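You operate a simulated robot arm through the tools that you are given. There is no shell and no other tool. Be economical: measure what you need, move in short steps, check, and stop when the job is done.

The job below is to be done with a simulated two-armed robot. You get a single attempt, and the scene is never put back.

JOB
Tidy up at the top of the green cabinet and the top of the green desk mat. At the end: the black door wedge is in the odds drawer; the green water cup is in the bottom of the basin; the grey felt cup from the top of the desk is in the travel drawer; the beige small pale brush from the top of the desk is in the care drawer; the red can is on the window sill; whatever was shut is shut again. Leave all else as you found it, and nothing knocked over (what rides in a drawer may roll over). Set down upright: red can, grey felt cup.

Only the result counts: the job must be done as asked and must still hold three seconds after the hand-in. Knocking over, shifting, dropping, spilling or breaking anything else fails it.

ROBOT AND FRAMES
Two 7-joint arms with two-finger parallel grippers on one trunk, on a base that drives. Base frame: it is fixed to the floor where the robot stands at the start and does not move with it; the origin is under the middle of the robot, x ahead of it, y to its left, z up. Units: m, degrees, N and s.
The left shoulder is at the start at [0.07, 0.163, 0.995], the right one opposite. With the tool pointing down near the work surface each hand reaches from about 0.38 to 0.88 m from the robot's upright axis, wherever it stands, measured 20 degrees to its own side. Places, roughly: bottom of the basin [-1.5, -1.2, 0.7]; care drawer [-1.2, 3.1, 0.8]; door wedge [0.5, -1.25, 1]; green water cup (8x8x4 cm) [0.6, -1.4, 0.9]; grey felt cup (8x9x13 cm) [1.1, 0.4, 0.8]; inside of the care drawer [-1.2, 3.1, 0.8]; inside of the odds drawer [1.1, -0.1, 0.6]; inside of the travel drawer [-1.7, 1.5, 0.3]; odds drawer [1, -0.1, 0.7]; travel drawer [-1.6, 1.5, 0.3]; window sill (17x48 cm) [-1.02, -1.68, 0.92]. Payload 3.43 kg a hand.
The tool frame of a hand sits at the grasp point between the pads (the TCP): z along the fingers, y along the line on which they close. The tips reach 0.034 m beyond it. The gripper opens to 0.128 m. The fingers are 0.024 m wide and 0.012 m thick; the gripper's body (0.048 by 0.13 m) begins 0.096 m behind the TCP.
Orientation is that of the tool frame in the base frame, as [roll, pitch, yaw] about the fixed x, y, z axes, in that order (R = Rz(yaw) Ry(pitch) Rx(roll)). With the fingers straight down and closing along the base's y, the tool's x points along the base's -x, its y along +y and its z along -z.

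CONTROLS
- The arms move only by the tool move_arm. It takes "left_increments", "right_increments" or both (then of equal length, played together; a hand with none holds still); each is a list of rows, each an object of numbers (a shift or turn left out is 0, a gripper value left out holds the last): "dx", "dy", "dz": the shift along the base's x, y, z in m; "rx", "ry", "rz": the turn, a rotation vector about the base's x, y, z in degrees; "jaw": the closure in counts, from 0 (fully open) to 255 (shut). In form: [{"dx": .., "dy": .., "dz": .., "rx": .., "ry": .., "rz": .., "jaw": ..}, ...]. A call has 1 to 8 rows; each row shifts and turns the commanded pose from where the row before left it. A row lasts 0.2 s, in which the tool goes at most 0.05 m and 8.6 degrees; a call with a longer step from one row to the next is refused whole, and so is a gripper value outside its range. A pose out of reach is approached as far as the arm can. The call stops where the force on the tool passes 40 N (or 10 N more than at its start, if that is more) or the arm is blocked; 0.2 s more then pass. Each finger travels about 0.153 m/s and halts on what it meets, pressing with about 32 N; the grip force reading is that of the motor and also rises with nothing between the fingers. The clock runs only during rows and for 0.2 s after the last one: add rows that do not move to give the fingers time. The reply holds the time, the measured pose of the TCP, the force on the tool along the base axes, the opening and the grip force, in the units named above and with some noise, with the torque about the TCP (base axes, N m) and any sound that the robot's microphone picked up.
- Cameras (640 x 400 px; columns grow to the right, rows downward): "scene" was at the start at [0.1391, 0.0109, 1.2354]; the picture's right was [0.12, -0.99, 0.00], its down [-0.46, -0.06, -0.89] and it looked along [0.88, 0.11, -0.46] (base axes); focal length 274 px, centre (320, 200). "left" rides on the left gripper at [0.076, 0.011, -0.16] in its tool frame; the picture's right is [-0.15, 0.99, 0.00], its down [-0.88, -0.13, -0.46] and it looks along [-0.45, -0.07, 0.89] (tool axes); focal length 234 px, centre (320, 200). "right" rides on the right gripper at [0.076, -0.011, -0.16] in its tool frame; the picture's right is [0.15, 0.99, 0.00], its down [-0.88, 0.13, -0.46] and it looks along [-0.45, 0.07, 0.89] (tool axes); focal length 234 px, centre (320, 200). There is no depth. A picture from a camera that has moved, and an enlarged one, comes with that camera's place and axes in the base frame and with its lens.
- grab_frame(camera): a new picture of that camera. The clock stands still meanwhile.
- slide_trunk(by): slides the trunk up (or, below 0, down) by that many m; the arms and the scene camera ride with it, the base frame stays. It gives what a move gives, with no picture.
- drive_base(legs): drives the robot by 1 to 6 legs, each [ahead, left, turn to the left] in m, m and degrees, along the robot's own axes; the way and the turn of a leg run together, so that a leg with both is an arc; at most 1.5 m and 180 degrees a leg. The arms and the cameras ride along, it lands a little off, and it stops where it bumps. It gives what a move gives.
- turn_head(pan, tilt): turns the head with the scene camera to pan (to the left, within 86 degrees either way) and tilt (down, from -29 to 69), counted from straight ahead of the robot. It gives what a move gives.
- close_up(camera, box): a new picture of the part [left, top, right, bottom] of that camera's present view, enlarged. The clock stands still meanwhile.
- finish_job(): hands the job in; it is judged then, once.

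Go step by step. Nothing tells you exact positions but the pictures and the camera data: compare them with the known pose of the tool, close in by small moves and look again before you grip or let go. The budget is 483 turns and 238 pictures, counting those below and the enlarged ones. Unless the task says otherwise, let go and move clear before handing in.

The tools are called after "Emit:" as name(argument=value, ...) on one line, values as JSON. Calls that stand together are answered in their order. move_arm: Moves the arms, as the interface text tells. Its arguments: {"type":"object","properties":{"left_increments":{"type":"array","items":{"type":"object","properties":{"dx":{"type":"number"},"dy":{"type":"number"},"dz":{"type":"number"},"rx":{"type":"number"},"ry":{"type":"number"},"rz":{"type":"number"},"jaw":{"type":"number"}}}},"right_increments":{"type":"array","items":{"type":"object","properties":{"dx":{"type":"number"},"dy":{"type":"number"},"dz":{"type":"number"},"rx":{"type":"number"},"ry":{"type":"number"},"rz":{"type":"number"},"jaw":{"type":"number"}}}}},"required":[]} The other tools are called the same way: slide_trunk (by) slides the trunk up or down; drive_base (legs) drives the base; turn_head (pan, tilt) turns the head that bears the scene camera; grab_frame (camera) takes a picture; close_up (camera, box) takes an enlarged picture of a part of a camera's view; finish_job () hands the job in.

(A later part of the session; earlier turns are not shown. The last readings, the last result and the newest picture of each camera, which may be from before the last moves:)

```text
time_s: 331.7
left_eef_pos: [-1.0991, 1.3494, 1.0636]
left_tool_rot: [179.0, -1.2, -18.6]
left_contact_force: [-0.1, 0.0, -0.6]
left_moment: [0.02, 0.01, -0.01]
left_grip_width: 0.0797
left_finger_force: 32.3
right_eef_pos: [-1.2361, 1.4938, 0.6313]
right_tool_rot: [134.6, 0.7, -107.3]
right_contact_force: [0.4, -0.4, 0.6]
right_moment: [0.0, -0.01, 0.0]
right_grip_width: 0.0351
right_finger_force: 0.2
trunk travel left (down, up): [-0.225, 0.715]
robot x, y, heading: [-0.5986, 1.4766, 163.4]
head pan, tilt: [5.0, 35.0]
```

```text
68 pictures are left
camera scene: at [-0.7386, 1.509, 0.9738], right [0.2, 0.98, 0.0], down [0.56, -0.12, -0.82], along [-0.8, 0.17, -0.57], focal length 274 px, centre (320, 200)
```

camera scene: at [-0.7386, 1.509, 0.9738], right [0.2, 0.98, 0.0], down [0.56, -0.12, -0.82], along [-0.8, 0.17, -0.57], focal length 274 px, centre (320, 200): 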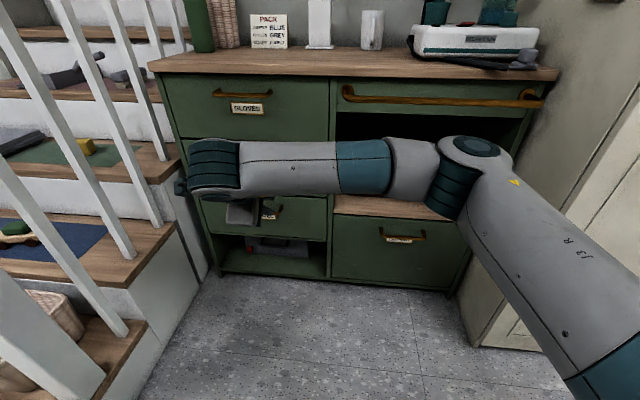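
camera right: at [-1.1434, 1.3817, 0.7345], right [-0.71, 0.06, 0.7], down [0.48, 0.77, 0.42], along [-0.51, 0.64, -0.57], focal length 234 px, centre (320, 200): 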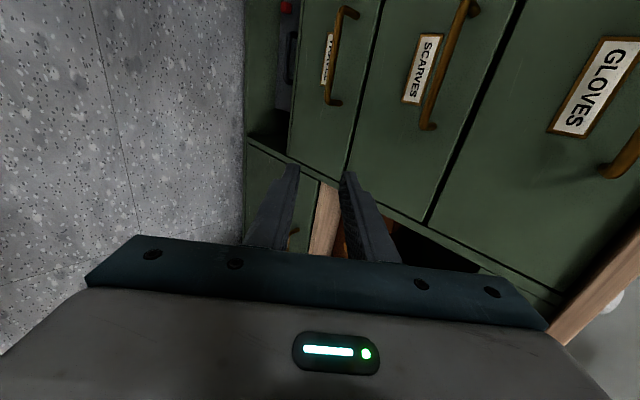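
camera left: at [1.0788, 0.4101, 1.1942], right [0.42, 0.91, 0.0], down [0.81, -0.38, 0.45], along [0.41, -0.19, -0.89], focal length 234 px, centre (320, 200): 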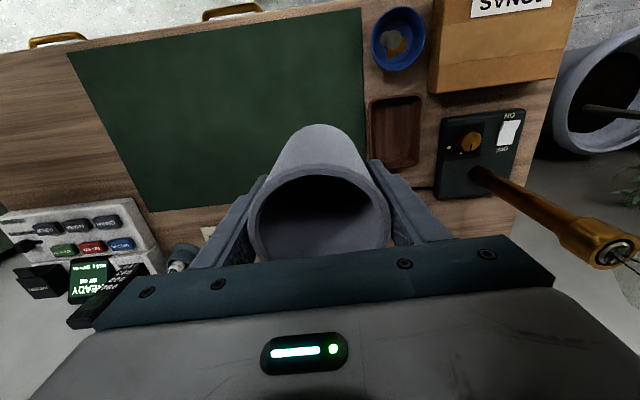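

Emit:
close_up(camera="right", box=[270, 0, 430, 100])

Emit:
close_up(camera="scene", box=[180, 170, 340, 270])

```text
4.00 times, centred on (350, 50) of right
camera zoom: at [-1.1434, 1.3817, 0.7345], right [-0.71, 0.06, 0.7], down [0.48, 0.77, 0.42], along [-0.51, 0.64, -0.57], focal length 937 px, centre (200, 800)
```

zoom: 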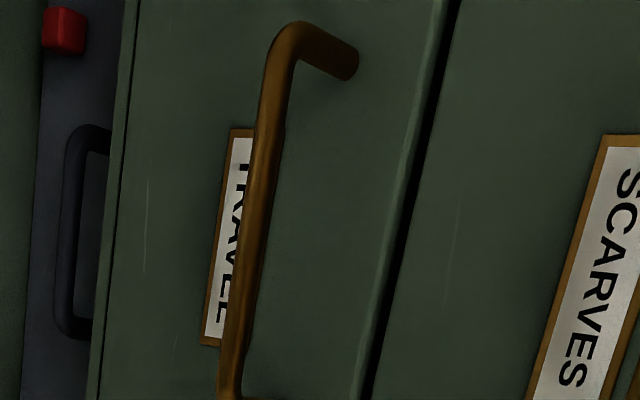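

```text
4.00 times, centred on (260, 220) of scene
camera zoom: at [-0.7386, 1.509, 0.9738], right [0.2, 0.98, 0.0], down [0.56, -0.12, -0.82], along [-0.8, 0.17, -0.57], focal length 1097 px, centre (560, 120)
```

zoom: 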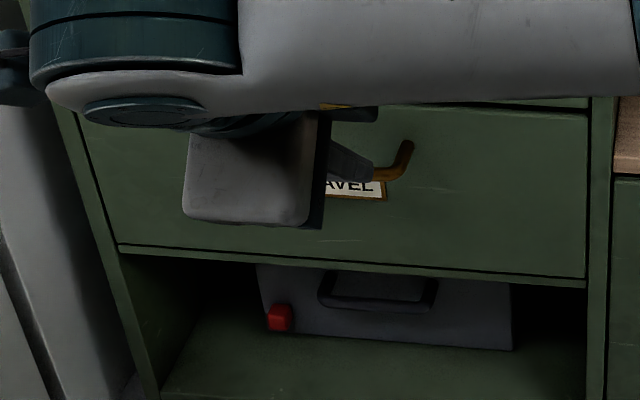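

Emit:
drive_base(legs=[[0.13, 0, 0]])

Emit:
move_arm(right_increments=[{"dz": -0.045, "dy": -0.015}, {"dz": -0.045, "dy": -0.015}, {"dx": -0.02, "dy": -0.02, "dz": -0.035}, {"dx": -0.035, "dy": -0.01, "dz": -0.026}, {}])

Emit:
grab_frame(camera="right")

```text
time_s: 333.0
left_eef_pos: [-1.2257, 1.3871, 1.0655]
left_tool_rot: [179.1, -1.2, -18.5]
left_contact_force: [0.7, 0.4, -0.6]
left_moment: [-0.01, -0.08, 0.0]
left_grip_width: 0.0795
left_finger_force: 32.2
right_eef_pos: [-1.3595, 1.53, 0.6318]
right_tool_rot: [134.7, 0.6, -107.2]
right_contact_force: [-0.9, -0.1, 1.4]
right_moment: [-0.02, 0.01, 0.02]
right_grip_width: 0.035
right_finger_force: 0.1
trunk travel left (down, up): [-0.225, 0.715]
robot x, y, heading: [-0.7269, 1.5165, 163.5]
head pan, tilt: [5.0, 35.0]
```

```text
time_s: 334.2
left_eef_pos: [-1.2245, 1.3874, 1.0651]
left_tool_rot: [178.9, -1.2, -18.5]
left_contact_force: [0.2, 0.7, -0.3]
left_moment: [0.01, -0.01, -0.03]
left_grip_width: 0.0799
left_finger_force: 31.9
right_eef_pos: [-1.4168, 1.4707, 0.4809]
right_tool_rot: [134.5, 0.6, -107.2]
right_contact_force: [0.8, -0.7, 0.5]
right_moment: [0.0, 0.02, -0.02]
right_grip_width: 0.0351
right_finger_force: 0.0
trunk travel left (down, up): [-0.225, 0.715]
robot x, y, heading: [-0.7221, 1.5157, 163.2]
head pan, tilt: [5.0, 35.0]
```

```text
65 pictures are left
camera right: at [-1.323, 1.3594, 0.5839], right [-0.71, 0.06, 0.7], down [0.48, 0.77, 0.42], along [-0.52, 0.64, -0.57], focal length 234 px, centre (320, 200)
```

right: 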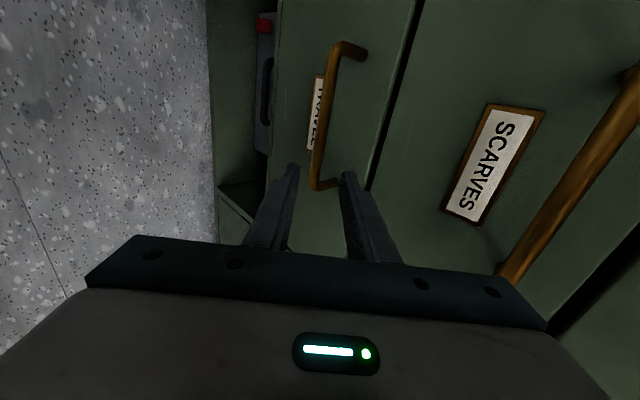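

Emit:
move_arm(right_increments=[{"dx": -0.0116, "dy": -0.0383}, {"dx": -0.0203, "dy": 0.0062, "dz": -0.0212}, {"dx": -0.0203, "dy": 0.0062, "dz": -0.0212}, {"dx": -0.0135, "dy": 0.0041, "dz": -0.0141}, {}])

Emit:
grab_frame(camera="right")

```text
time_s: 335.4
left_eef_pos: [-1.2214, 1.3876, 1.065]
left_tool_rot: [179.0, -1.0, -18.5]
left_contact_force: [0.2, 1.2, 0.0]
left_moment: [-0.03, 0.0, -0.01]
left_grip_width: 0.0798
left_finger_force: 31.9
right_eef_pos: [-1.4814, 1.4542, 0.4226]
right_tool_rot: [134.5, 0.5, -107.0]
right_contact_force: [8.4, -0.4, 4.3]
right_moment: [0.14, 0.18, -0.23]
right_grip_width: 0.0338
right_finger_force: 0.0
right hand out of reach, approached as far as the arm can: row 4
trunk travel left (down, up): [-0.225, 0.715]
robot x, y, heading: [-0.725, 1.5149, 163.5]
head pan, tilt: [5.0, 35.0]
```

```text
64 pictures are left
camera right: at [-1.3876, 1.3429, 0.5262], right [-0.71, 0.06, 0.7], down [0.48, 0.77, 0.42], along [-0.52, 0.64, -0.57], focal length 234 px, centre (320, 200)
```

right: 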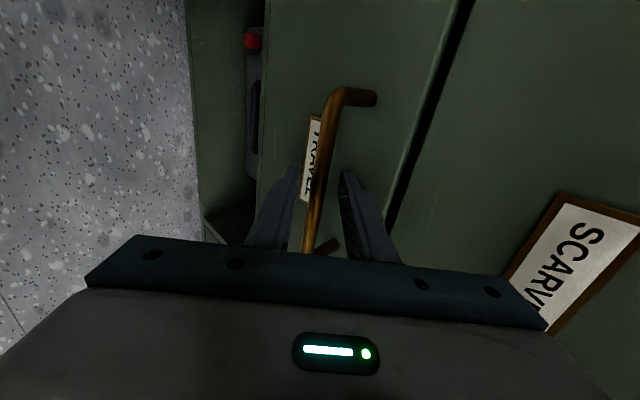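

Emit:
move_arm(right_increments=[{"dx": 0.0203, "dy": -0.0062, "dz": 0.0212}, {"dx": 0.0203, "dy": -0.0062, "dz": 0.0212}, {}])

Emit:
drive_base(legs=[[0.05, 0.03, 0]])

Emit:
grab_frame(camera="right")

```text
time_s: 336.2
left_eef_pos: [-1.2239, 1.3874, 1.0648]
left_tool_rot: [178.9, -1.2, -18.6]
left_contact_force: [0.1, -0.6, -0.2]
left_moment: [-0.01, 0.01, -0.01]
left_grip_width: 0.0797
left_finger_force: 31.8
right_eef_pos: [-1.4411, 1.4427, 0.4645]
right_tool_rot: [134.6, 0.6, -107.3]
right_contact_force: [-0.3, 0.2, 0.1]
right_moment: [-0.01, 0.05, -0.01]
right_grip_width: 0.0352
right_finger_force: 0.0
trunk travel left (down, up): [-0.225, 0.715]
robot x, y, heading: [-0.7246, 1.5148, 163.4]
head pan, tilt: [5.0, 35.0]
```

```text
time_s: 337.2
left_eef_pos: [-1.2684, 1.3752, 1.0623]
left_tool_rot: [179.1, -1.5, -18.5]
left_contact_force: [-0.6, 0.3, -0.1]
left_moment: [-0.04, -0.05, 0.0]
left_grip_width: 0.0795
left_finger_force: 32.2
right_eef_pos: [-1.4795, 1.4322, 0.4644]
right_tool_rot: [134.8, 1.2, -107.5]
right_contact_force: [0.4, 0.0, 0.4]
right_moment: [-0.03, -0.01, -0.02]
right_grip_width: 0.0353
right_finger_force: 0.1
trunk travel left (down, up): [-0.225, 0.715]
robot x, y, heading: [-0.7681, 1.5054, 163.3]
head pan, tilt: [5.0, 35.0]
stopped in leg 1: the force on the tool passed its limit (the readings are from after the stop); the commanded pose is now the measured one
```

```text
63 pictures are left
camera right: at [-1.3886, 1.3205, 0.5677], right [-0.71, 0.06, 0.7], down [0.48, 0.76, 0.43], along [-0.51, 0.65, -0.57], focal length 234 px, centre (320, 200)
```

right: 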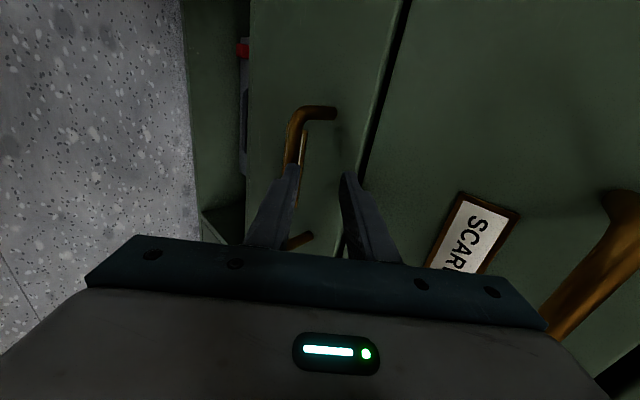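

Emit:
move_arm(right_increments=[{"dx": 0.0287, "dy": -0.0087}, {}])

Emit:
move_arm(right_increments=[{"dx": -0.0203, "dy": 0.0062, "dz": -0.0212}, {"dx": -0.0203, "dy": 0.0062, "dz": -0.0212}, {}])

Emit:
grab_frame(camera="right")

```text
time_s: 337.8
left_eef_pos: [-1.2689, 1.3751, 1.0623]
left_tool_rot: [179.1, -1.4, -18.5]
left_contact_force: [-1.1, 0.3, -0.2]
left_moment: [0.03, 0.01, -0.01]
left_grip_width: 0.0795
left_finger_force: 32.0
right_eef_pos: [-1.4518, 1.4245, 0.4648]
right_tool_rot: [134.8, 1.3, -107.5]
right_contact_force: [0.3, 0.1, -0.1]
right_moment: [0.0, -0.02, -0.01]
right_grip_width: 0.0354
right_finger_force: 0.0
trunk travel left (down, up): [-0.225, 0.715]
robot x, y, heading: [-0.7684, 1.4995, 163.6]
head pan, tilt: [5.0, 35.0]
```

```text
time_s: 338.4
left_eef_pos: [-1.2686, 1.3764, 1.0627]
left_tool_rot: [179.1, -1.5, -18.6]
left_contact_force: [0.1, 0.8, -0.6]
left_moment: [0.0, -0.09, 0.0]
left_grip_width: 0.0793
left_finger_force: 32.0
right_eef_pos: [-1.4871, 1.4349, 0.4267]
right_tool_rot: [134.8, 1.2, -107.6]
right_contact_force: [9.0, 0.9, 6.2]
right_moment: [0.19, 0.25, -0.22]
right_grip_width: 0.0346
right_finger_force: 0.1
trunk travel left (down, up): [-0.225, 0.715]
robot x, y, heading: [-0.7722, 1.5025, 163.2]
head pan, tilt: [5.0, 35.0]
stopped in row 3 (right hand): the force on the tool passed its limit (the readings are from after the stop); the commanded pose is now the measured one
```

```text
62 pictures are left
camera right: at [-1.3955, 1.3211, 0.5299], right [-0.71, 0.06, 0.7], down [0.48, 0.76, 0.43], along [-0.51, 0.65, -0.57], focal length 234 px, centre (320, 200)
```

right: 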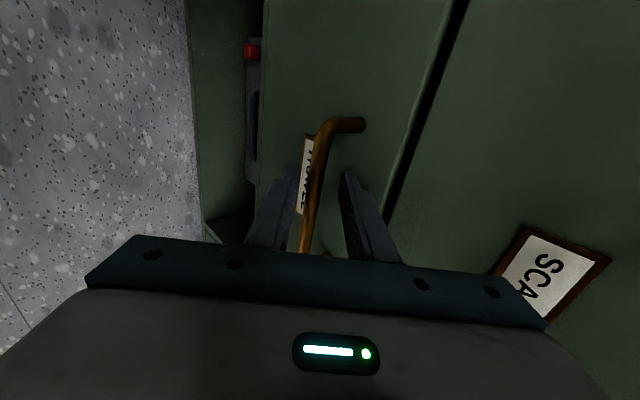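

The far fingertip is touching the drawer face, and the bar is already between the fingers. I'll ease off slightly and close.

Emit:
move_arm(right_increments=[{"dx": 0.004, "dy": -0.0012, "dz": 0.002}, {"jaw": 215}, {"jaw": 230}, {"jaw": 245}, {}, {}])

Emit:
grab_frame(camera="right")

```text
time_s: 339.8
left_eef_pos: [-1.2687, 1.3747, 1.0608]
left_tool_rot: [179.0, -1.5, -18.5]
left_contact_force: [-0.5, 0.2, 0.0]
left_moment: [-0.03, 0.01, 0.02]
left_grip_width: 0.0795
left_finger_force: 32.0
right_eef_pos: [-1.4822, 1.4333, 0.4268]
right_tool_rot: [135.0, 1.4, -107.5]
right_contact_force: [21.2, 1.3, -14.4]
right_moment: [-0.69, -0.08, -1.01]
right_grip_width: 0.0122
right_finger_force: 45.5
trunk travel left (down, up): [-0.225, 0.715]
robot x, y, heading: [-0.7694, 1.502, 163.3]
head pan, tilt: [5.0, 35.0]
```

```text
61 pictures are left
camera right: at [-1.3913, 1.3198, 0.5299], right [-0.72, 0.06, 0.7], down [0.48, 0.76, 0.44], along [-0.5, 0.65, -0.57], focal length 234 px, centre (320, 200)
```

right: 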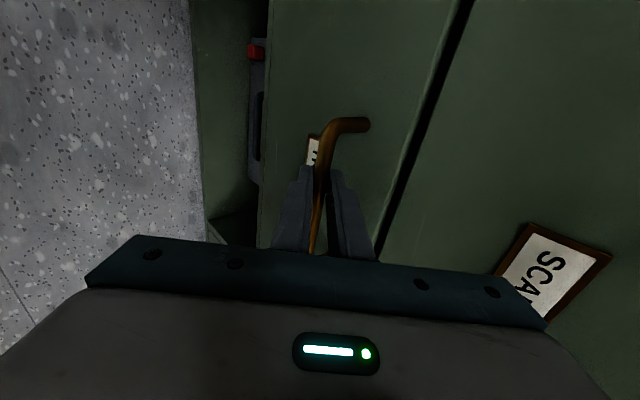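

Emit:
move_arm(right_increments=[{"dx": 0.0144, "dy": -0.0044}, {"dx": 0.0191, "dy": -0.0058}, {}])

Emit:
drive_base(legs=[[-0.15, 0, 0]])

Emit:
grab_frame(camera="scene")

```text
time_s: 340.6
left_eef_pos: [-1.2706, 1.3739, 1.0612]
left_tool_rot: [179.1, -1.6, -18.4]
left_contact_force: [-0.3, -0.6, -1.1]
left_moment: [-0.01, 0.0, 0.03]
left_grip_width: 0.0797
left_finger_force: 32.1
right_eef_pos: [-1.4503, 1.422, 0.4259]
right_tool_rot: [135.0, 1.4, -107.5]
right_contact_force: [-1.5, -8.7, -21.8]
right_moment: [-0.98, 0.14, -0.63]
right_grip_width: 0.0121
right_finger_force: 44.6
trunk travel left (down, up): [-0.225, 0.715]
robot x, y, heading: [-0.77, 1.5018, 163.7]
head pan, tilt: [5.0, 35.0]
```

```text
time_s: 342.0
left_eef_pos: [-1.1327, 1.3327, 1.0624]
left_tool_rot: [179.1, -1.5, -18.5]
left_contact_force: [0.2, 0.0, 0.4]
left_moment: [-0.02, 0.0, 0.01]
left_grip_width: 0.0795
left_finger_force: 31.9
right_eef_pos: [-1.3115, 1.3777, 0.427]
right_tool_rot: [135.3, 0.9, -107.3]
right_contact_force: [1.2, -0.7, -3.5]
right_moment: [-0.6, 0.12, -1.08]
right_grip_width: 0.0121
right_finger_force: 45.1
trunk travel left (down, up): [-0.225, 0.715]
robot x, y, heading: [-0.6298, 1.4632, 163.5]
head pan, tilt: [5.0, 35.0]
stopped in leg 1: the force on the tool passed its limit (the readings are from after the stop); the commanded pose is now the measured one
```

```text
60 pictures are left
camera scene: at [-0.7692, 1.4942, 0.9739], right [0.2, 0.98, 0.0], down [0.56, -0.12, -0.82], along [-0.8, 0.17, -0.57], focal length 274 px, centre (320, 200)
```

scene: 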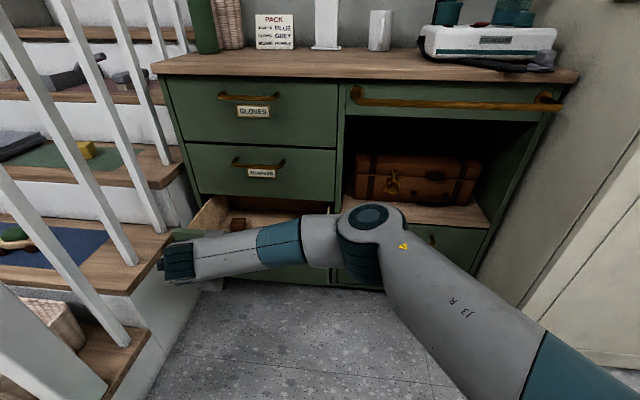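

Emit:
move_arm(right_increments=[{"jaw": 215}, {"jaw": 185}, {}, {"dx": 0.0135, "dy": -0.0041, "dz": 0.0141}, {"dx": 0.0135, "dy": -0.0041, "dz": 0.0141}, {"dx": 0.0135, "dy": -0.0041, "dz": 0.0161}, {"dz": 0.04}, {"dz": 0.04}])

Emit:
move_arm(right_increments=[{"dz": 0.04}, {"dx": 0.012, "dy": 0.042}, {"dx": 0.012, "dy": 0.042}, {"dx": 0.012, "dy": 0.042}, {"dx": 0.012, "dy": 0.042}, {"dx": 0.012, "dy": 0.042}, {"dx": 0.012, "dy": 0.042}, {"dx": 0.012, "dy": 0.042}])

Emit:
grab_frame(camera="scene")

```text
time_s: 343.8
left_eef_pos: [-1.1317, 1.334, 1.0628]
left_tool_rot: [179.1, -1.4, -18.4]
left_contact_force: [0.4, 0.1, 0.2]
left_moment: [0.01, 0.04, 0.03]
left_grip_width: 0.0796
left_finger_force: 31.3
right_eef_pos: [-1.2699, 1.3666, 0.5507]
right_tool_rot: [135.0, 1.0, -107.1]
right_contact_force: [-0.4, -1.3, -1.1]
right_moment: [0.02, -0.02, 0.02]
right_grip_width: 0.0354
right_finger_force: 0.1
trunk travel left (down, up): [-0.225, 0.715]
robot x, y, heading: [-0.6314, 1.4612, 163.4]
head pan, tilt: [5.0, 35.0]
```

```text
time_s: 345.6
left_eef_pos: [-1.1318, 1.3348, 1.0624]
left_tool_rot: [179.1, -1.4, -18.3]
left_contact_force: [0.1, -0.2, -0.7]
left_moment: [-0.01, -0.02, 0.04]
left_grip_width: 0.0796
left_finger_force: 31.9
right_eef_pos: [-1.187, 1.6603, 0.592]
right_tool_rot: [135.2, 0.9, -107.2]
right_contact_force: [0.2, -0.1, -0.4]
right_moment: [-0.02, -0.02, 0.04]
right_grip_width: 0.0354
right_finger_force: 0.0
trunk travel left (down, up): [-0.225, 0.715]
robot x, y, heading: [-0.6309, 1.4638, 163.5]
head pan, tilt: [5.0, 35.0]
```

```text
59 pictures are left
camera scene: at [-0.7688, 1.4949, 0.9738], right [0.2, 0.98, 0.0], down [0.56, -0.12, -0.82], along [-0.8, 0.16, -0.57], focal length 274 px, centre (320, 200)
```

scene: 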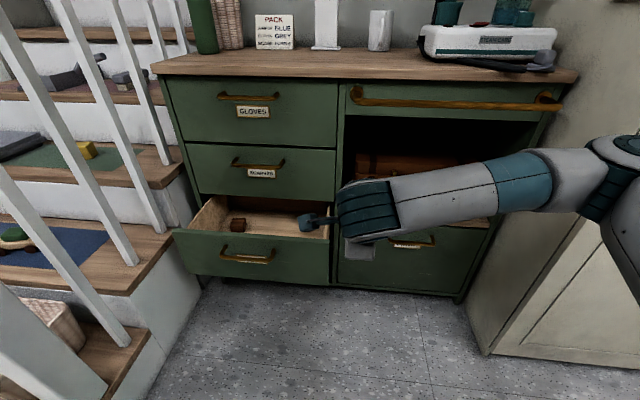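

Emit:
move_arm(right_increments=[{"dx": 0.02, "dy": 0.042}, {"dx": 0.02, "dy": 0.042}, {"dx": 0.02, "dy": 0.042}, {"dx": 0.02, "dy": 0.042}, {"dx": 0.02, "dy": 0.042}])

Emit:
move_arm(left_increments=[{"dz": -0.045, "rx": 1.3, "ry": 1.04, "rz": 1.9}, {"dz": -0.045}, {"dz": -0.045}, {"dz": -0.045}, {"dz": -0.045}, {"dz": -0.045}, {"dz": -0.045}, {}])

Emit:
grab_frame(camera="scene")

Emit:
grab_frame(camera="left")

```text
time_s: 346.8
left_eef_pos: [-1.1333, 1.3335, 1.0625]
left_tool_rot: [179.1, -1.4, -18.4]
left_contact_force: [0.3, -1.0, 0.1]
left_moment: [-0.03, 0.0, 0.0]
left_grip_width: 0.0797
left_finger_force: 31.4
right_eef_pos: [-1.086, 1.8688, 0.5889]
right_tool_rot: [135.0, 1.0, -107.1]
right_contact_force: [-0.3, -0.8, -0.9]
right_moment: [-0.01, -0.02, -0.02]
right_grip_width: 0.0352
right_finger_force: 0.0
trunk travel left (down, up): [-0.225, 0.715]
robot x, y, heading: [-0.6297, 1.4623, 163.5]
head pan, tilt: [5.0, 35.0]
```

```text
time_s: 348.8
left_eef_pos: [-1.0867, 1.3353, 0.7605]
left_tool_rot: [179.0, 1.5, -15.3]
left_contact_force: [-2.9, -2.7, -2.4]
left_moment: [0.29, -0.32, 0.0]
left_grip_width: 0.0795
left_finger_force: 32.0
right_eef_pos: [-1.066, 1.8651, 0.5971]
right_tool_rot: [134.2, 0.4, -105.1]
right_contact_force: [0.3, 1.1, -0.3]
right_moment: [-0.04, 0.01, 0.08]
right_grip_width: 0.0353
right_finger_force: 0.1
trunk travel left (down, up): [-0.225, 0.715]
robot x, y, heading: [-0.6049, 1.4763, 165.5]
head pan, tilt: [5.0, 35.0]
stopped in row 8 (left hand): the arm was blocked; the commanded pose is now the measured one
```

```text
58 pictures are left
camera scene: at [-0.7238, 1.5193, 0.9774], right [0.16, 0.99, -0.02], down [0.55, -0.11, -0.83], along [-0.82, 0.12, -0.56], focal length 274 px, centre (320, 200)
```

scene: 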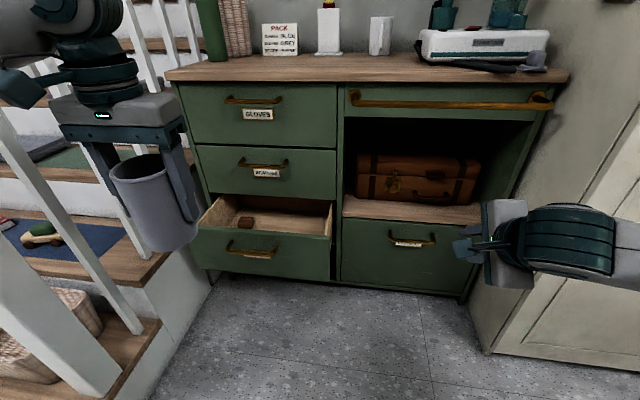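

```text
57 pictures are left
camera left: at [-1.0121, 1.3073, 0.9193], right [-0.4, -0.92, 0.02], down [-0.8, 0.36, 0.47], along [-0.44, 0.17, -0.88], focal length 234 px, centre (320, 200)
```

left: 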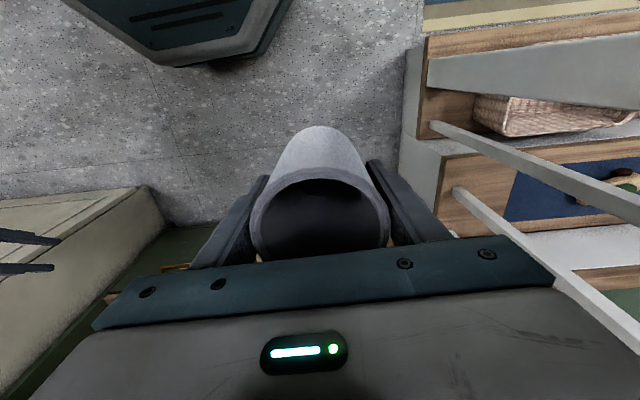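

The left elbow has wedged against the stairs. I'll raise the hand, shift the robot right, and then reach forward with the arm more extended.

Emit:
move_arm(left_increments=[{"dz": 0.03}, {"dz": 0.04}, {"dz": 0.04}, {"dz": 0.04}, {"dz": 0.04}, {}])

Emit:
drive_base(legs=[[0, -0.2, 0]])

Emit:
grab_frame(camera="scene")

```text
time_s: 350.2
left_eef_pos: [-1.0979, 1.3122, 0.9348]
left_tool_rot: [-179.8, 0.0, -14.4]
left_contact_force: [-0.3, -0.2, -0.2]
left_moment: [0.0, 0.02, 0.03]
left_grip_width: 0.0796
left_finger_force: 31.8
right_eef_pos: [-1.0783, 1.8471, 0.5918]
right_tool_rot: [135.1, 1.3, -104.6]
right_contact_force: [-0.4, -0.1, 0.8]
right_moment: [-0.01, -0.02, -0.01]
right_grip_width: 0.035
right_finger_force: 0.1
trunk travel left (down, up): [-0.225, 0.715]
robot x, y, heading: [-0.6074, 1.4686, 166.0]
head pan, tilt: [5.0, 35.0]
```

```text
time_s: 351.8
left_eef_pos: [-1.0506, 1.5082, 0.9355]
left_tool_rot: [-179.9, -0.1, -14.4]
left_contact_force: [0.2, -0.1, -0.5]
left_moment: [-0.02, -0.02, 0.04]
left_grip_width: 0.0796
left_finger_force: 31.8
right_eef_pos: [-1.0304, 2.0412, 0.5913]
right_tool_rot: [135.1, 1.5, -104.6]
right_contact_force: [-0.6, -0.8, -0.2]
right_moment: [0.02, -0.01, 0.04]
right_grip_width: 0.035
right_finger_force: 0.0
trunk travel left (down, up): [-0.225, 0.715]
robot x, y, heading: [-0.5575, 1.6579, 166.2]
head pan, tilt: [5.0, 35.0]
```

```text
56 pictures are left
camera scene: at [-0.6944, 1.686, 0.9738], right [0.15, 0.99, 0.0], down [0.57, -0.09, -0.82], along [-0.81, 0.13, -0.57], focal length 274 px, centre (320, 200)
```

scene: 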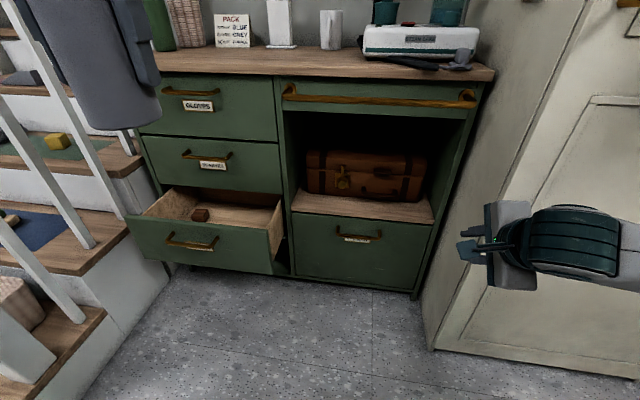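

Emit:
drive_base(legs=[[0.05, 0.03, -2.5]])

Emit:
move_arm(left_increments=[{"dx": -0.04, "dy": 0.012}, {"dx": -0.04, "dy": 0.012}, {"dx": -0.04, "dy": 0.012, "dz": -0.02}, {"dx": -0.04, "dy": 0.012, "dz": -0.02}])

Emit:
grab_frame(camera="scene")

Emit:
grab_frame(camera="left")

```text
time_s: 352.8
left_eef_pos: [-1.1134, 1.5134, 0.9347]
left_tool_rot: [-179.8, -0.2, -16.9]
left_contact_force: [0.0, 0.2, 0.3]
left_moment: [-0.01, -0.04, 0.0]
left_grip_width: 0.0796
left_finger_force: 32.1
right_eef_pos: [-1.0697, 2.0456, 0.5911]
right_tool_rot: [135.2, 1.5, -107.1]
right_contact_force: [0.5, 0.2, -0.4]
right_moment: [0.02, 0.02, 0.01]
right_grip_width: 0.0351
right_finger_force: 0.1
trunk travel left (down, up): [-0.225, 0.715]
robot x, y, heading: [-0.6097, 1.6437, 163.6]
head pan, tilt: [5.0, 35.0]
```

```text
time_s: 353.8
left_eef_pos: [-1.2747, 1.5613, 0.8937]
left_tool_rot: [-179.9, -0.1, -16.8]
left_contact_force: [0.1, 0.4, -0.1]
left_moment: [0.0, 0.01, 0.0]
left_grip_width: 0.0796
left_finger_force: 32.0
right_eef_pos: [-1.0692, 2.0459, 0.5913]
right_tool_rot: [135.1, 1.5, -107.1]
right_contact_force: [0.3, -0.3, 0.3]
right_moment: [-0.02, 0.0, -0.02]
right_grip_width: 0.0352
right_finger_force: 0.0
trunk travel left (down, up): [-0.225, 0.715]
robot x, y, heading: [-0.6147, 1.6451, 163.7]
head pan, tilt: [5.0, 35.0]
```

```text
55 pictures are left
camera scene: at [-0.7498, 1.6759, 0.9737], right [0.2, 0.98, 0.0], down [0.56, -0.11, -0.82], along [-0.8, 0.16, -0.57], focal length 274 px, centre (320, 200)
```

scene: 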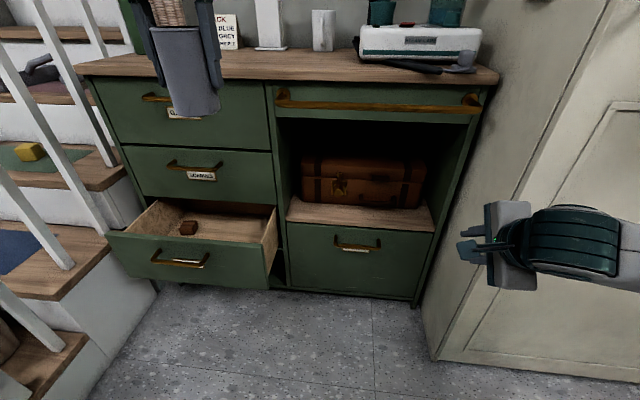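

```text
54 pictures are left
camera left: at [-1.2059, 1.5285, 1.0539], right [-0.43, -0.9, 0.0], down [-0.81, 0.38, 0.45], along [-0.41, 0.2, -0.89], focal length 234 px, centre (320, 200)
```

left: 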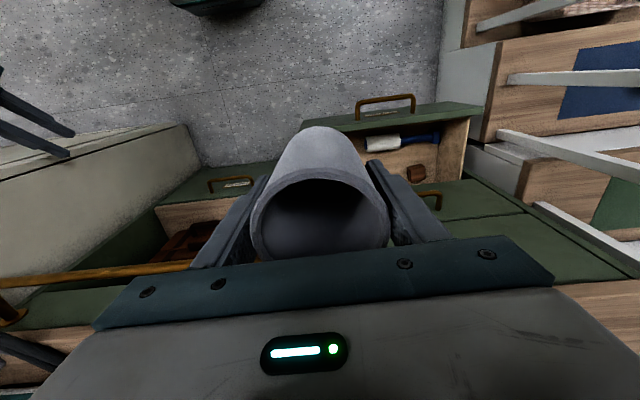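

Emit:
move_arm(left_increments=[{"dx": -0.04, "dy": -0.0044, "dz": -0.02}, {"dx": -0.04, "dy": -0.0044, "dz": -0.02}, {"dx": -0.0407, "dy": -0.0043, "dz": -0.02}, {"dz": -0.04}, {"dz": -0.04}, {}])

Emit:
grab_frame(camera="left")

Emit:
grab_frame(camera="scene")

```text
time_s: 355.2
left_eef_pos: [-1.394, 1.5479, 0.7564]
left_tool_rot: [-179.7, 0.0, -16.9]
left_contact_force: [-0.1, 0.0, -0.1]
left_moment: [-0.03, 0.0, 0.0]
left_grip_width: 0.0793
left_finger_force: 31.5
right_eef_pos: [-1.068, 2.0463, 0.5924]
right_tool_rot: [135.1, 1.4, -107.2]
right_contact_force: [0.3, 0.0, -0.4]
right_moment: [-0.02, 0.01, -0.02]
right_grip_width: 0.035
right_finger_force: 0.0
trunk travel left (down, up): [-0.225, 0.715]
robot x, y, heading: [-0.6153, 1.6408, 163.5]
head pan, tilt: [5.0, 35.0]
```

```text
53 pictures are left
camera left: at [-1.3251, 1.5148, 0.9164], right [-0.43, -0.9, 0.0], down [-0.81, 0.38, 0.46], along [-0.41, 0.2, -0.89], focal length 234 px, centre (320, 200)
```

left: 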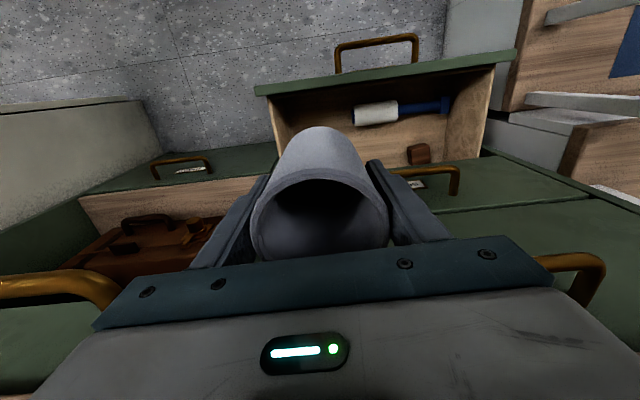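

```text
52 pictures are left
camera scene: at [-0.7493, 1.6757, 0.9738], right [0.2, 0.98, 0.0], down [0.56, -0.11, -0.82], along [-0.8, 0.16, -0.57], focal length 274 px, centre (320, 200)
```

scene: 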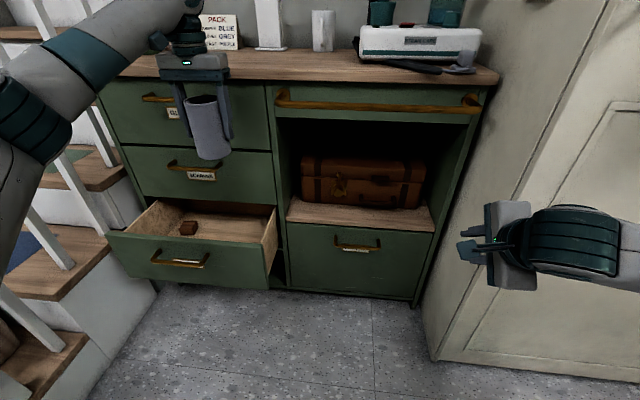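

Emit:
move_arm(left_increments=[{"dz": -0.04}, {"dz": -0.04}, {"dz": -0.04}, {"dz": -0.03}, {}])

Emit:
grab_frame(camera="left")

Emit:
grab_frame(camera="scene")

```text
time_s: 356.4
left_eef_pos: [-1.3934, 1.5478, 0.6061]
left_tool_rot: [-179.9, 0.1, -16.8]
left_contact_force: [-0.1, -0.2, -0.3]
left_moment: [0.0, -0.03, 0.0]
left_grip_width: 0.0793
left_finger_force: 32.7
right_eef_pos: [-1.0682, 2.046, 0.5912]
right_tool_rot: [135.1, 1.4, -107.0]
right_contact_force: [-0.5, 0.7, 0.1]
right_moment: [0.0, 0.06, -0.01]
right_grip_width: 0.0351
right_finger_force: 0.1
trunk travel left (down, up): [-0.225, 0.715]
robot x, y, heading: [-0.6117, 1.6425, 163.5]
head pan, tilt: [5.0, 35.0]
```

```text
51 pictures are left
camera left: at [-1.3247, 1.5156, 0.7651], right [-0.43, -0.9, 0.0], down [-0.81, 0.38, 0.46], along [-0.41, 0.2, -0.89], focal length 234 px, centre (320, 200)
```

left: 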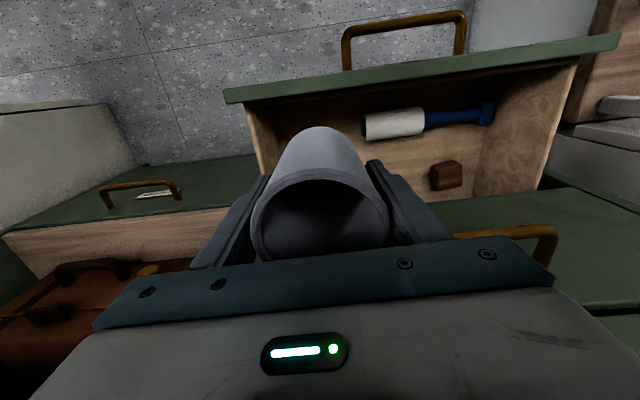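

```text
50 pictures are left
camera scene: at [-0.7493, 1.6756, 0.9738], right [0.2, 0.98, 0.0], down [0.56, -0.11, -0.82], along [-0.8, 0.16, -0.57], focal length 274 px, centre (320, 200)
```

scene: 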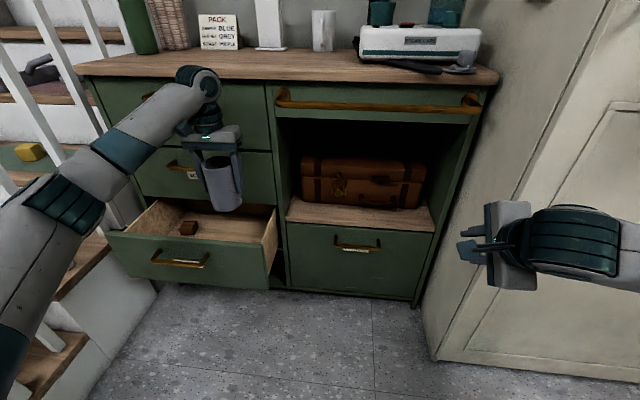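

Emit:
move_arm(left_increments=[{"dz": -0.04}, {"dz": -0.03}, {"dz": -0.02}, {}])

Emit:
grab_frame(camera="left")

```text
time_s: 357.4
left_eef_pos: [-1.3927, 1.5482, 0.5137]
left_tool_rot: [-179.9, 0.0, -16.8]
left_contact_force: [0.2, -0.2, -0.7]
left_moment: [-0.02, 0.01, -0.01]
left_grip_width: 0.0796
left_finger_force: 32.0
right_eef_pos: [-1.069, 2.0465, 0.5916]
right_tool_rot: [135.1, 1.5, -107.1]
right_contact_force: [-0.2, -0.2, 0.3]
right_moment: [-0.02, -0.03, -0.04]
right_grip_width: 0.0353
right_finger_force: 0.0
trunk travel left (down, up): [-0.225, 0.715]
robot x, y, heading: [-0.6108, 1.6459, 163.8]
head pan, tilt: [5.0, 35.0]
```

```text
49 pictures are left
camera left: at [-1.3245, 1.5161, 0.6745], right [-0.43, -0.9, 0.0], down [-0.81, 0.38, 0.46], along [-0.41, 0.2, -0.89], focal length 234 px, centre (320, 200)
```

left: 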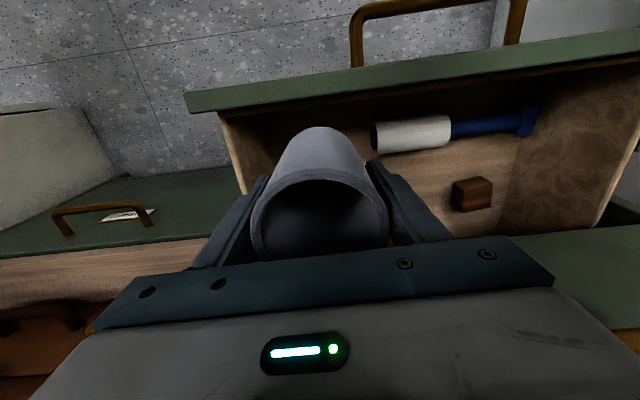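

Cup is going into the free right part of the drawer. Continuing down slowly to contact.

Emit:
move_arm(left_increments=[{"dz": -0.02}, {"dz": -0.015}, {}, {"dz": -0.01}, {}, {"dz": -0.01}, {}])

Emit:
grab_frame(camera="left")

Emit:
grab_frame(camera="scene")

```text
time_s: 359.0
left_eef_pos: [-1.392, 1.5486, 0.4599]
left_tool_rot: [-179.9, 0.0, -16.8]
left_contact_force: [0.2, 0.0, -0.8]
left_moment: [0.01, 0.02, 0.03]
left_grip_width: 0.0798
left_finger_force: 32.2
right_eef_pos: [-1.0691, 2.047, 0.5919]
right_tool_rot: [135.1, 1.3, -107.1]
right_contact_force: [-0.1, 0.5, 0.3]
right_moment: [0.03, 0.02, 0.01]
right_grip_width: 0.0353
right_finger_force: 0.0
trunk travel left (down, up): [-0.225, 0.715]
robot x, y, heading: [-0.6132, 1.6445, 163.7]
head pan, tilt: [5.0, 35.0]
```

```text
48 pictures are left
camera left: at [-1.3243, 1.5162, 0.6191], right [-0.43, -0.9, 0.0], down [-0.81, 0.38, 0.46], along [-0.41, 0.2, -0.89], focal length 234 px, centre (320, 200)
```

left: 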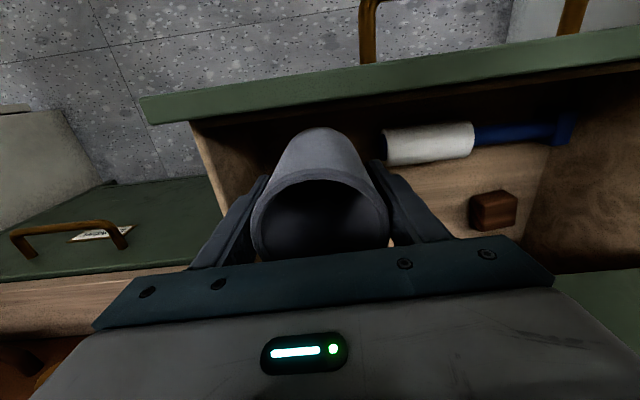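

```text
47 pictures are left
camera scene: at [-0.7493, 1.6756, 0.9738], right [0.2, 0.98, 0.0], down [0.56, -0.11, -0.82], along [-0.8, 0.16, -0.57], focal length 274 px, centre (320, 200)
```

scene: 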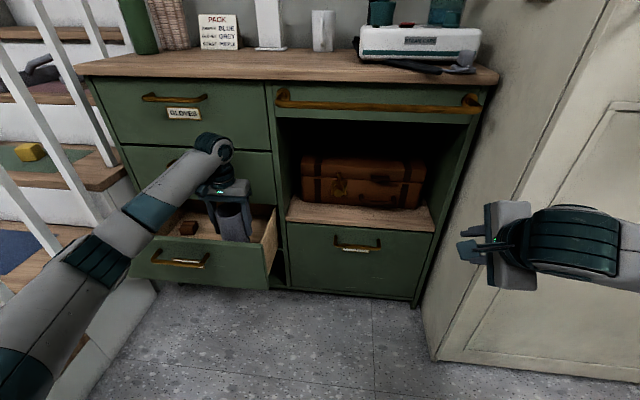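

Emit:
move_arm(left_increments=[{"dz": -0.01}, {}, {"dz": -0.008}, {}, {"dz": -0.006}, {}, {"dz": -0.005}, {}])

```text
time_s: 360.8
left_eef_pos: [-1.3926, 1.5491, 0.4309]
left_tool_rot: [-179.8, 0.0, -16.8]
left_contact_force: [-0.2, -0.1, -0.2]
left_moment: [0.0, 0.01, 0.0]
left_grip_width: 0.0793
left_finger_force: 32.2
right_eef_pos: [-1.0694, 2.0464, 0.5915]
right_tool_rot: [135.0, 1.4, -107.2]
right_contact_force: [-0.2, 0.1, 0.1]
right_moment: [-0.01, 0.02, -0.01]
right_grip_width: 0.0352
right_finger_force: 0.1
trunk travel left (down, up): [-0.225, 0.715]
robot x, y, heading: [-0.6141, 1.6429, 163.7]
head pan, tilt: [5.0, 35.0]
```

Emit:
move_arm(left_increments=[{"dz": -0.008}, {}, {"dz": -0.006}, {}, {"dz": -0.006}, {}, {"dz": -0.005}, {}])

Emit:
grab_frame(camera="left")

```text
time_s: 362.6
left_eef_pos: [-1.3929, 1.5481, 0.4062]
left_tool_rot: [-179.8, 0.0, -16.7]
left_contact_force: [0.1, -0.3, -0.1]
left_moment: [-0.02, -0.01, -0.02]
left_grip_width: 0.0794
left_finger_force: 32.0
right_eef_pos: [-1.0686, 2.0464, 0.5911]
right_tool_rot: [135.2, 1.3, -107.3]
right_contact_force: [0.6, -0.1, -0.9]
right_moment: [0.02, 0.0, 0.0]
right_grip_width: 0.0353
right_finger_force: 0.0
trunk travel left (down, up): [-0.225, 0.715]
robot x, y, heading: [-0.61, 1.6438, 163.7]
head pan, tilt: [5.0, 35.0]
```

```text
46 pictures are left
camera left: at [-1.3239, 1.5161, 0.5656], right [-0.43, -0.9, 0.0], down [-0.81, 0.38, 0.46], along [-0.41, 0.2, -0.89], focal length 234 px, centre (320, 200)
```

left: 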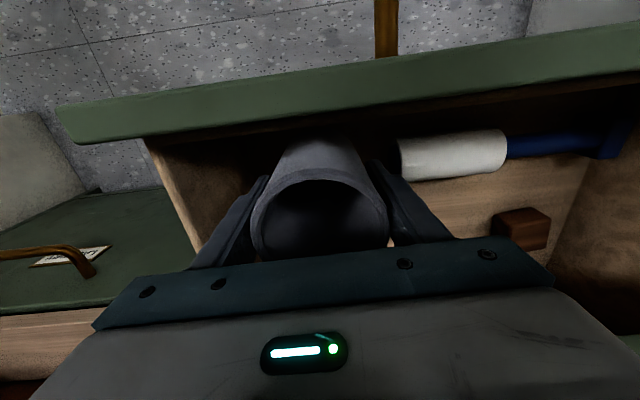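

Emit:
move_arm(left_increments=[{"dz": -0.006}, {}, {"dz": -0.006}, {}, {"dz": -0.005}, {}, {"dz": -0.004}, {}])

```text
time_s: 364.4
left_eef_pos: [-1.3923, 1.548, 0.3861]
left_tool_rot: [-179.8, 0.0, -16.8]
left_contact_force: [0.7, -0.9, -0.3]
left_moment: [0.03, 0.03, -0.01]
left_grip_width: 0.0795
left_finger_force: 32.6
right_eef_pos: [-1.0701, 2.0464, 0.5907]
right_tool_rot: [135.1, 1.4, -107.1]
right_contact_force: [-0.7, 0.1, -0.6]
right_moment: [0.0, 0.05, -0.01]
right_grip_width: 0.0354
right_finger_force: 0.1
trunk travel left (down, up): [-0.225, 0.715]
robot x, y, heading: [-0.6129, 1.6419, 163.8]
head pan, tilt: [5.0, 35.0]
```

Emit:
move_arm(left_increments=[{"dz": -0.005}, {}, {"dz": -0.005}, {}, {"dz": -0.005}, {}, {"dz": -0.004}, {}])

Emit:
grab_frame(camera="left")

Emit:
close_up(camera="scene", box=[110, 120, 310, 245])

```text
time_s: 366.2
left_eef_pos: [-1.393, 1.5487, 0.366]
left_tool_rot: [-179.9, 0.0, -16.8]
left_contact_force: [0.9, 0.0, 3.3]
left_moment: [-0.12, -0.07, -0.02]
left_grip_width: 0.0796
left_finger_force: 31.7
right_eef_pos: [-1.07, 2.0467, 0.5914]
right_tool_rot: [135.1, 1.4, -107.1]
right_contact_force: [-0.2, -0.3, 0.9]
right_moment: [-0.02, -0.04, 0.02]
right_grip_width: 0.0351
right_finger_force: 0.0
trunk travel left (down, up): [-0.225, 0.715]
robot x, y, heading: [-0.6119, 1.6446, 163.6]
head pan, tilt: [5.0, 35.0]
```

```text
45 pictures are left
camera left: at [-1.3238, 1.5162, 0.5261], right [-0.43, -0.9, 0.0], down [-0.81, 0.38, 0.46], along [-0.41, 0.2, -0.89], focal length 234 px, centre (320, 200)
```

left: 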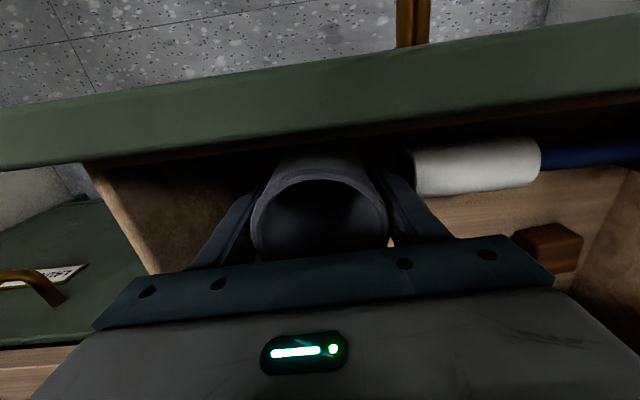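

```text
3.20 times, centred on (210, 182) of scene
camera zoom: at [-0.7488, 1.6757, 0.9739], right [0.2, 0.98, 0.0], down [0.56, -0.11, -0.82], along [-0.8, 0.16, -0.57], focal length 877 px, centre (672, 256)
```

zoom: 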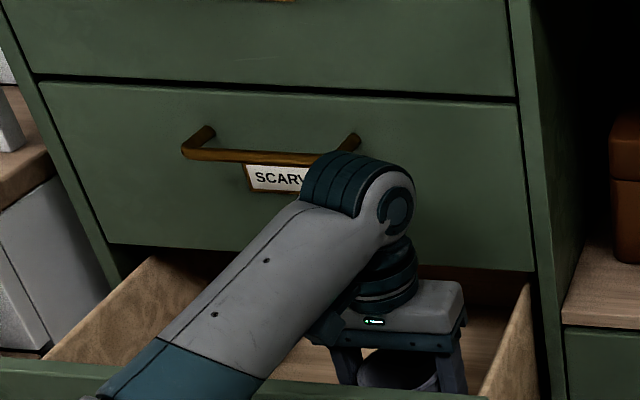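

Contact with the drawer floor (z≈0.295). Releasing gently, then lifting straight up.

Emit:
move_arm(left_increments=[{"dz": -0.002}, {}, {"jaw": 85}, {"jaw": 72}, {}])

Emit:
move_arm(left_increments=[{"dz": 0.015}, {"dz": 0.02}, {"dz": 0.025}, {"dz": 0.03}, {"dz": 0.03}, {"dz": 0.03}, {"dz": 0.03}, {"dz": 0.03}])

Emit:
grab_frame(camera="left")

```text
time_s: 367.4
left_eef_pos: [-1.3914, 1.5479, 0.3634]
left_tool_rot: [-179.9, -0.1, -16.8]
left_contact_force: [-0.7, -0.4, 0.7]
left_moment: [0.03, 0.01, -0.02]
left_grip_width: 0.0921
left_finger_force: 0.0
right_eef_pos: [-1.0686, 2.0473, 0.5924]
right_tool_rot: [135.1, 1.3, -107.2]
right_contact_force: [-0.2, 0.6, -0.2]
right_moment: [0.0, 0.01, -0.02]
right_grip_width: 0.0354
right_finger_force: 0.0
trunk travel left (down, up): [-0.225, 0.715]
robot x, y, heading: [-0.6169, 1.6457, 164.0]
head pan, tilt: [5.0, 35.0]
```

```text
time_s: 369.2
left_eef_pos: [-1.3926, 1.5484, 0.5746]
left_tool_rot: [-179.9, -0.1, -16.8]
left_contact_force: [0.2, -0.1, 0.4]
left_moment: [-0.02, -0.01, -0.01]
left_grip_width: 0.092
left_finger_force: 0.1
right_eef_pos: [-1.0677, 2.0458, 0.5914]
right_tool_rot: [135.0, 1.4, -107.2]
right_contact_force: [-1.4, 0.4, 0.3]
right_moment: [-0.01, 0.02, 0.0]
right_grip_width: 0.035
right_finger_force: 0.1
trunk travel left (down, up): [-0.225, 0.715]
robot x, y, heading: [-0.6101, 1.6456, 163.5]
head pan, tilt: [5.0, 35.0]
```

```text
43 pictures are left
camera left: at [-1.3236, 1.5161, 0.7338], right [-0.43, -0.9, 0.0], down [-0.81, 0.38, 0.46], along [-0.41, 0.2, -0.89], focal length 234 px, centre (320, 200)
```

left: 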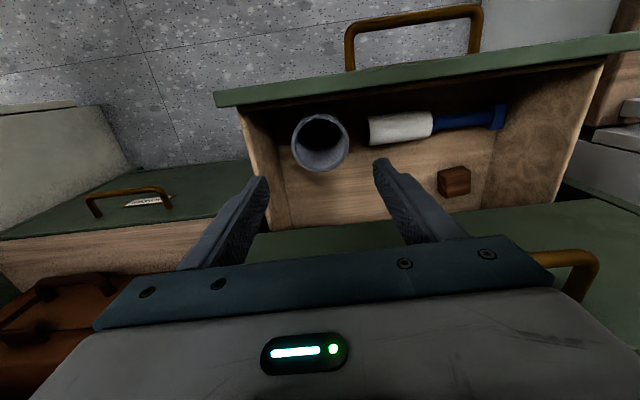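

The cup stands upright in the drawer. I'll withdraw the left hand upward, then use the right hand to push the drawer shut.

Emit:
move_arm(left_increments=[{"dz": 0.04}, {"dz": 0.04}, {"dz": 0.04}, {"dz": 0.04}, {"dz": 0.04, "dx": 0.01}, {"dx": 0.03, "dy": 0.0, "dz": 0.03}, {"dx": 0.04, "dz": 0.02}, {"dx": 0.04, "dz": 0.02}])

Emit:
move_arm(left_increments=[{"dx": 0.045}, {"dx": 0.045}, {"dx": 0.045}, {"dx": 0.03}, {}])

```text
time_s: 371.0
left_eef_pos: [-1.2709, 1.5484, 0.8436]
left_tool_rot: [-179.8, 0.0, -16.8]
left_contact_force: [0.7, -0.7, -0.1]
left_moment: [-0.01, 0.03, -0.02]
left_grip_width: 0.092
left_finger_force: 0.0
right_eef_pos: [-1.068, 2.046, 0.5911]
right_tool_rot: [135.1, 1.4, -107.2]
right_contact_force: [0.3, -0.4, 0.9]
right_moment: [0.0, -0.01, -0.01]
right_grip_width: 0.0354
right_finger_force: 0.1
trunk travel left (down, up): [-0.225, 0.715]
robot x, y, heading: [-0.6121, 1.6436, 163.7]
head pan, tilt: [5.0, 35.0]
```

```text
time_s: 372.2
left_eef_pos: [-1.1074, 1.5474, 0.8436]
left_tool_rot: [-179.9, 0.0, -16.8]
left_contact_force: [-0.3, 0.4, -0.1]
left_moment: [-0.03, -0.01, 0.0]
left_grip_width: 0.0919
left_finger_force: 0.1
right_eef_pos: [-1.0694, 2.046, 0.5915]
right_tool_rot: [135.1, 1.5, -107.1]
right_contact_force: [0.7, -1.2, -1.0]
right_moment: [0.01, 0.02, -0.01]
right_grip_width: 0.0353
right_finger_force: 0.0
trunk travel left (down, up): [-0.225, 0.715]
robot x, y, heading: [-0.611, 1.6452, 163.6]
head pan, tilt: [5.0, 35.0]
```

Emit:
move_arm(left_increments=[{"dz": 0.04}, {"dz": 0.04}, {"dz": 0.04}, {}])

Emit:
drive_base(legs=[[0.0, 0.14, 0]])

Emit:
move_arm(right_increments=[{"dx": -0.013, "dy": -0.043, "jaw": 255}, {"dx": -0.013, "dy": -0.043}, {"dx": -0.013, "dy": -0.043}, {"dx": -0.013, "dy": -0.043}, {"dx": -0.013, "dy": -0.043}, {"dx": -0.013, "dy": -0.043}, {"dx": -0.013, "dy": -0.043}, {"dx": -0.013, "dy": -0.043}])

Emit:
grab_frame(camera="scene")

```text
time_s: 373.2
left_eef_pos: [-1.1076, 1.548, 0.9637]
left_tool_rot: [-179.8, 0.0, -16.8]
left_contact_force: [-0.1, 0.6, 0.1]
left_moment: [-0.02, 0.02, 0.01]
left_grip_width: 0.0919
left_finger_force: 0.2
right_eef_pos: [-1.0688, 2.0456, 0.5915]
right_tool_rot: [135.1, 1.4, -107.1]
right_contact_force: [0.2, 0.3, 0.7]
right_moment: [-0.01, -0.01, 0.01]
right_grip_width: 0.0352
right_finger_force: 0.1
trunk travel left (down, up): [-0.225, 0.715]
robot x, y, heading: [-0.6141, 1.6469, 163.6]
head pan, tilt: [5.0, 35.0]
```

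```text
time_s: 374.5
left_eef_pos: [-1.1469, 1.4122, 0.9626]
left_tool_rot: [-179.9, 0.0, -16.8]
left_contact_force: [0.7, -1.1, 0.4]
left_moment: [0.05, 0.02, 0.03]
left_grip_width: 0.0921
left_finger_force: 0.0
right_eef_pos: [-1.1094, 1.9124, 0.591]
right_tool_rot: [135.0, 1.6, -107.1]
right_contact_force: [-0.4, -0.8, 0.1]
right_moment: [-0.01, -0.02, 0.0]
right_grip_width: 0.0353
right_finger_force: 0.0
trunk travel left (down, up): [-0.225, 0.715]
robot x, y, heading: [-0.6505, 1.5106, 163.9]
head pan, tilt: [5.0, 35.0]
```

```text
time_s: 376.3
left_eef_pos: [-1.1488, 1.4116, 0.9624]
left_tool_rot: [-179.9, 0.0, -16.8]
left_contact_force: [-0.7, 0.2, -0.2]
left_moment: [-0.01, 0.04, 0.02]
left_grip_width: 0.0918
left_finger_force: 0.1
right_eef_pos: [-1.2095, 1.5665, 0.5904]
right_tool_rot: [135.1, 1.5, -107.2]
right_contact_force: [-0.5, 0.6, 0.3]
right_moment: [0.0, 0.01, 0.02]
right_grip_width: 0.0
right_finger_force: 32.1
trunk travel left (down, up): [-0.225, 0.715]
robot x, y, heading: [-0.6516, 1.5079, 163.6]
head pan, tilt: [5.0, 35.0]
```

```text
42 pictures are left
camera scene: at [-0.7889, 1.5406, 0.9738], right [0.2, 0.98, 0.0], down [0.56, -0.11, -0.82], along [-0.8, 0.16, -0.57], focal length 274 px, centre (320, 200)
```

scene: 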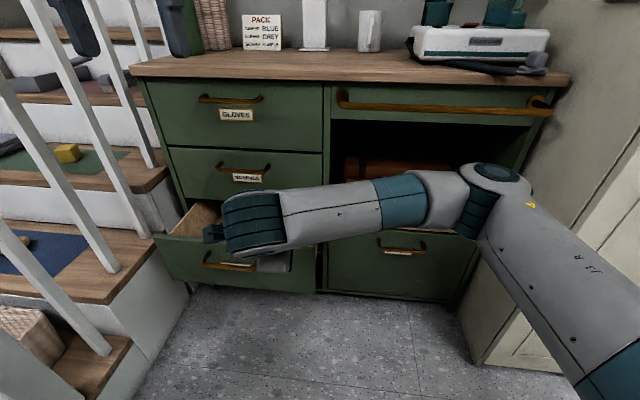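

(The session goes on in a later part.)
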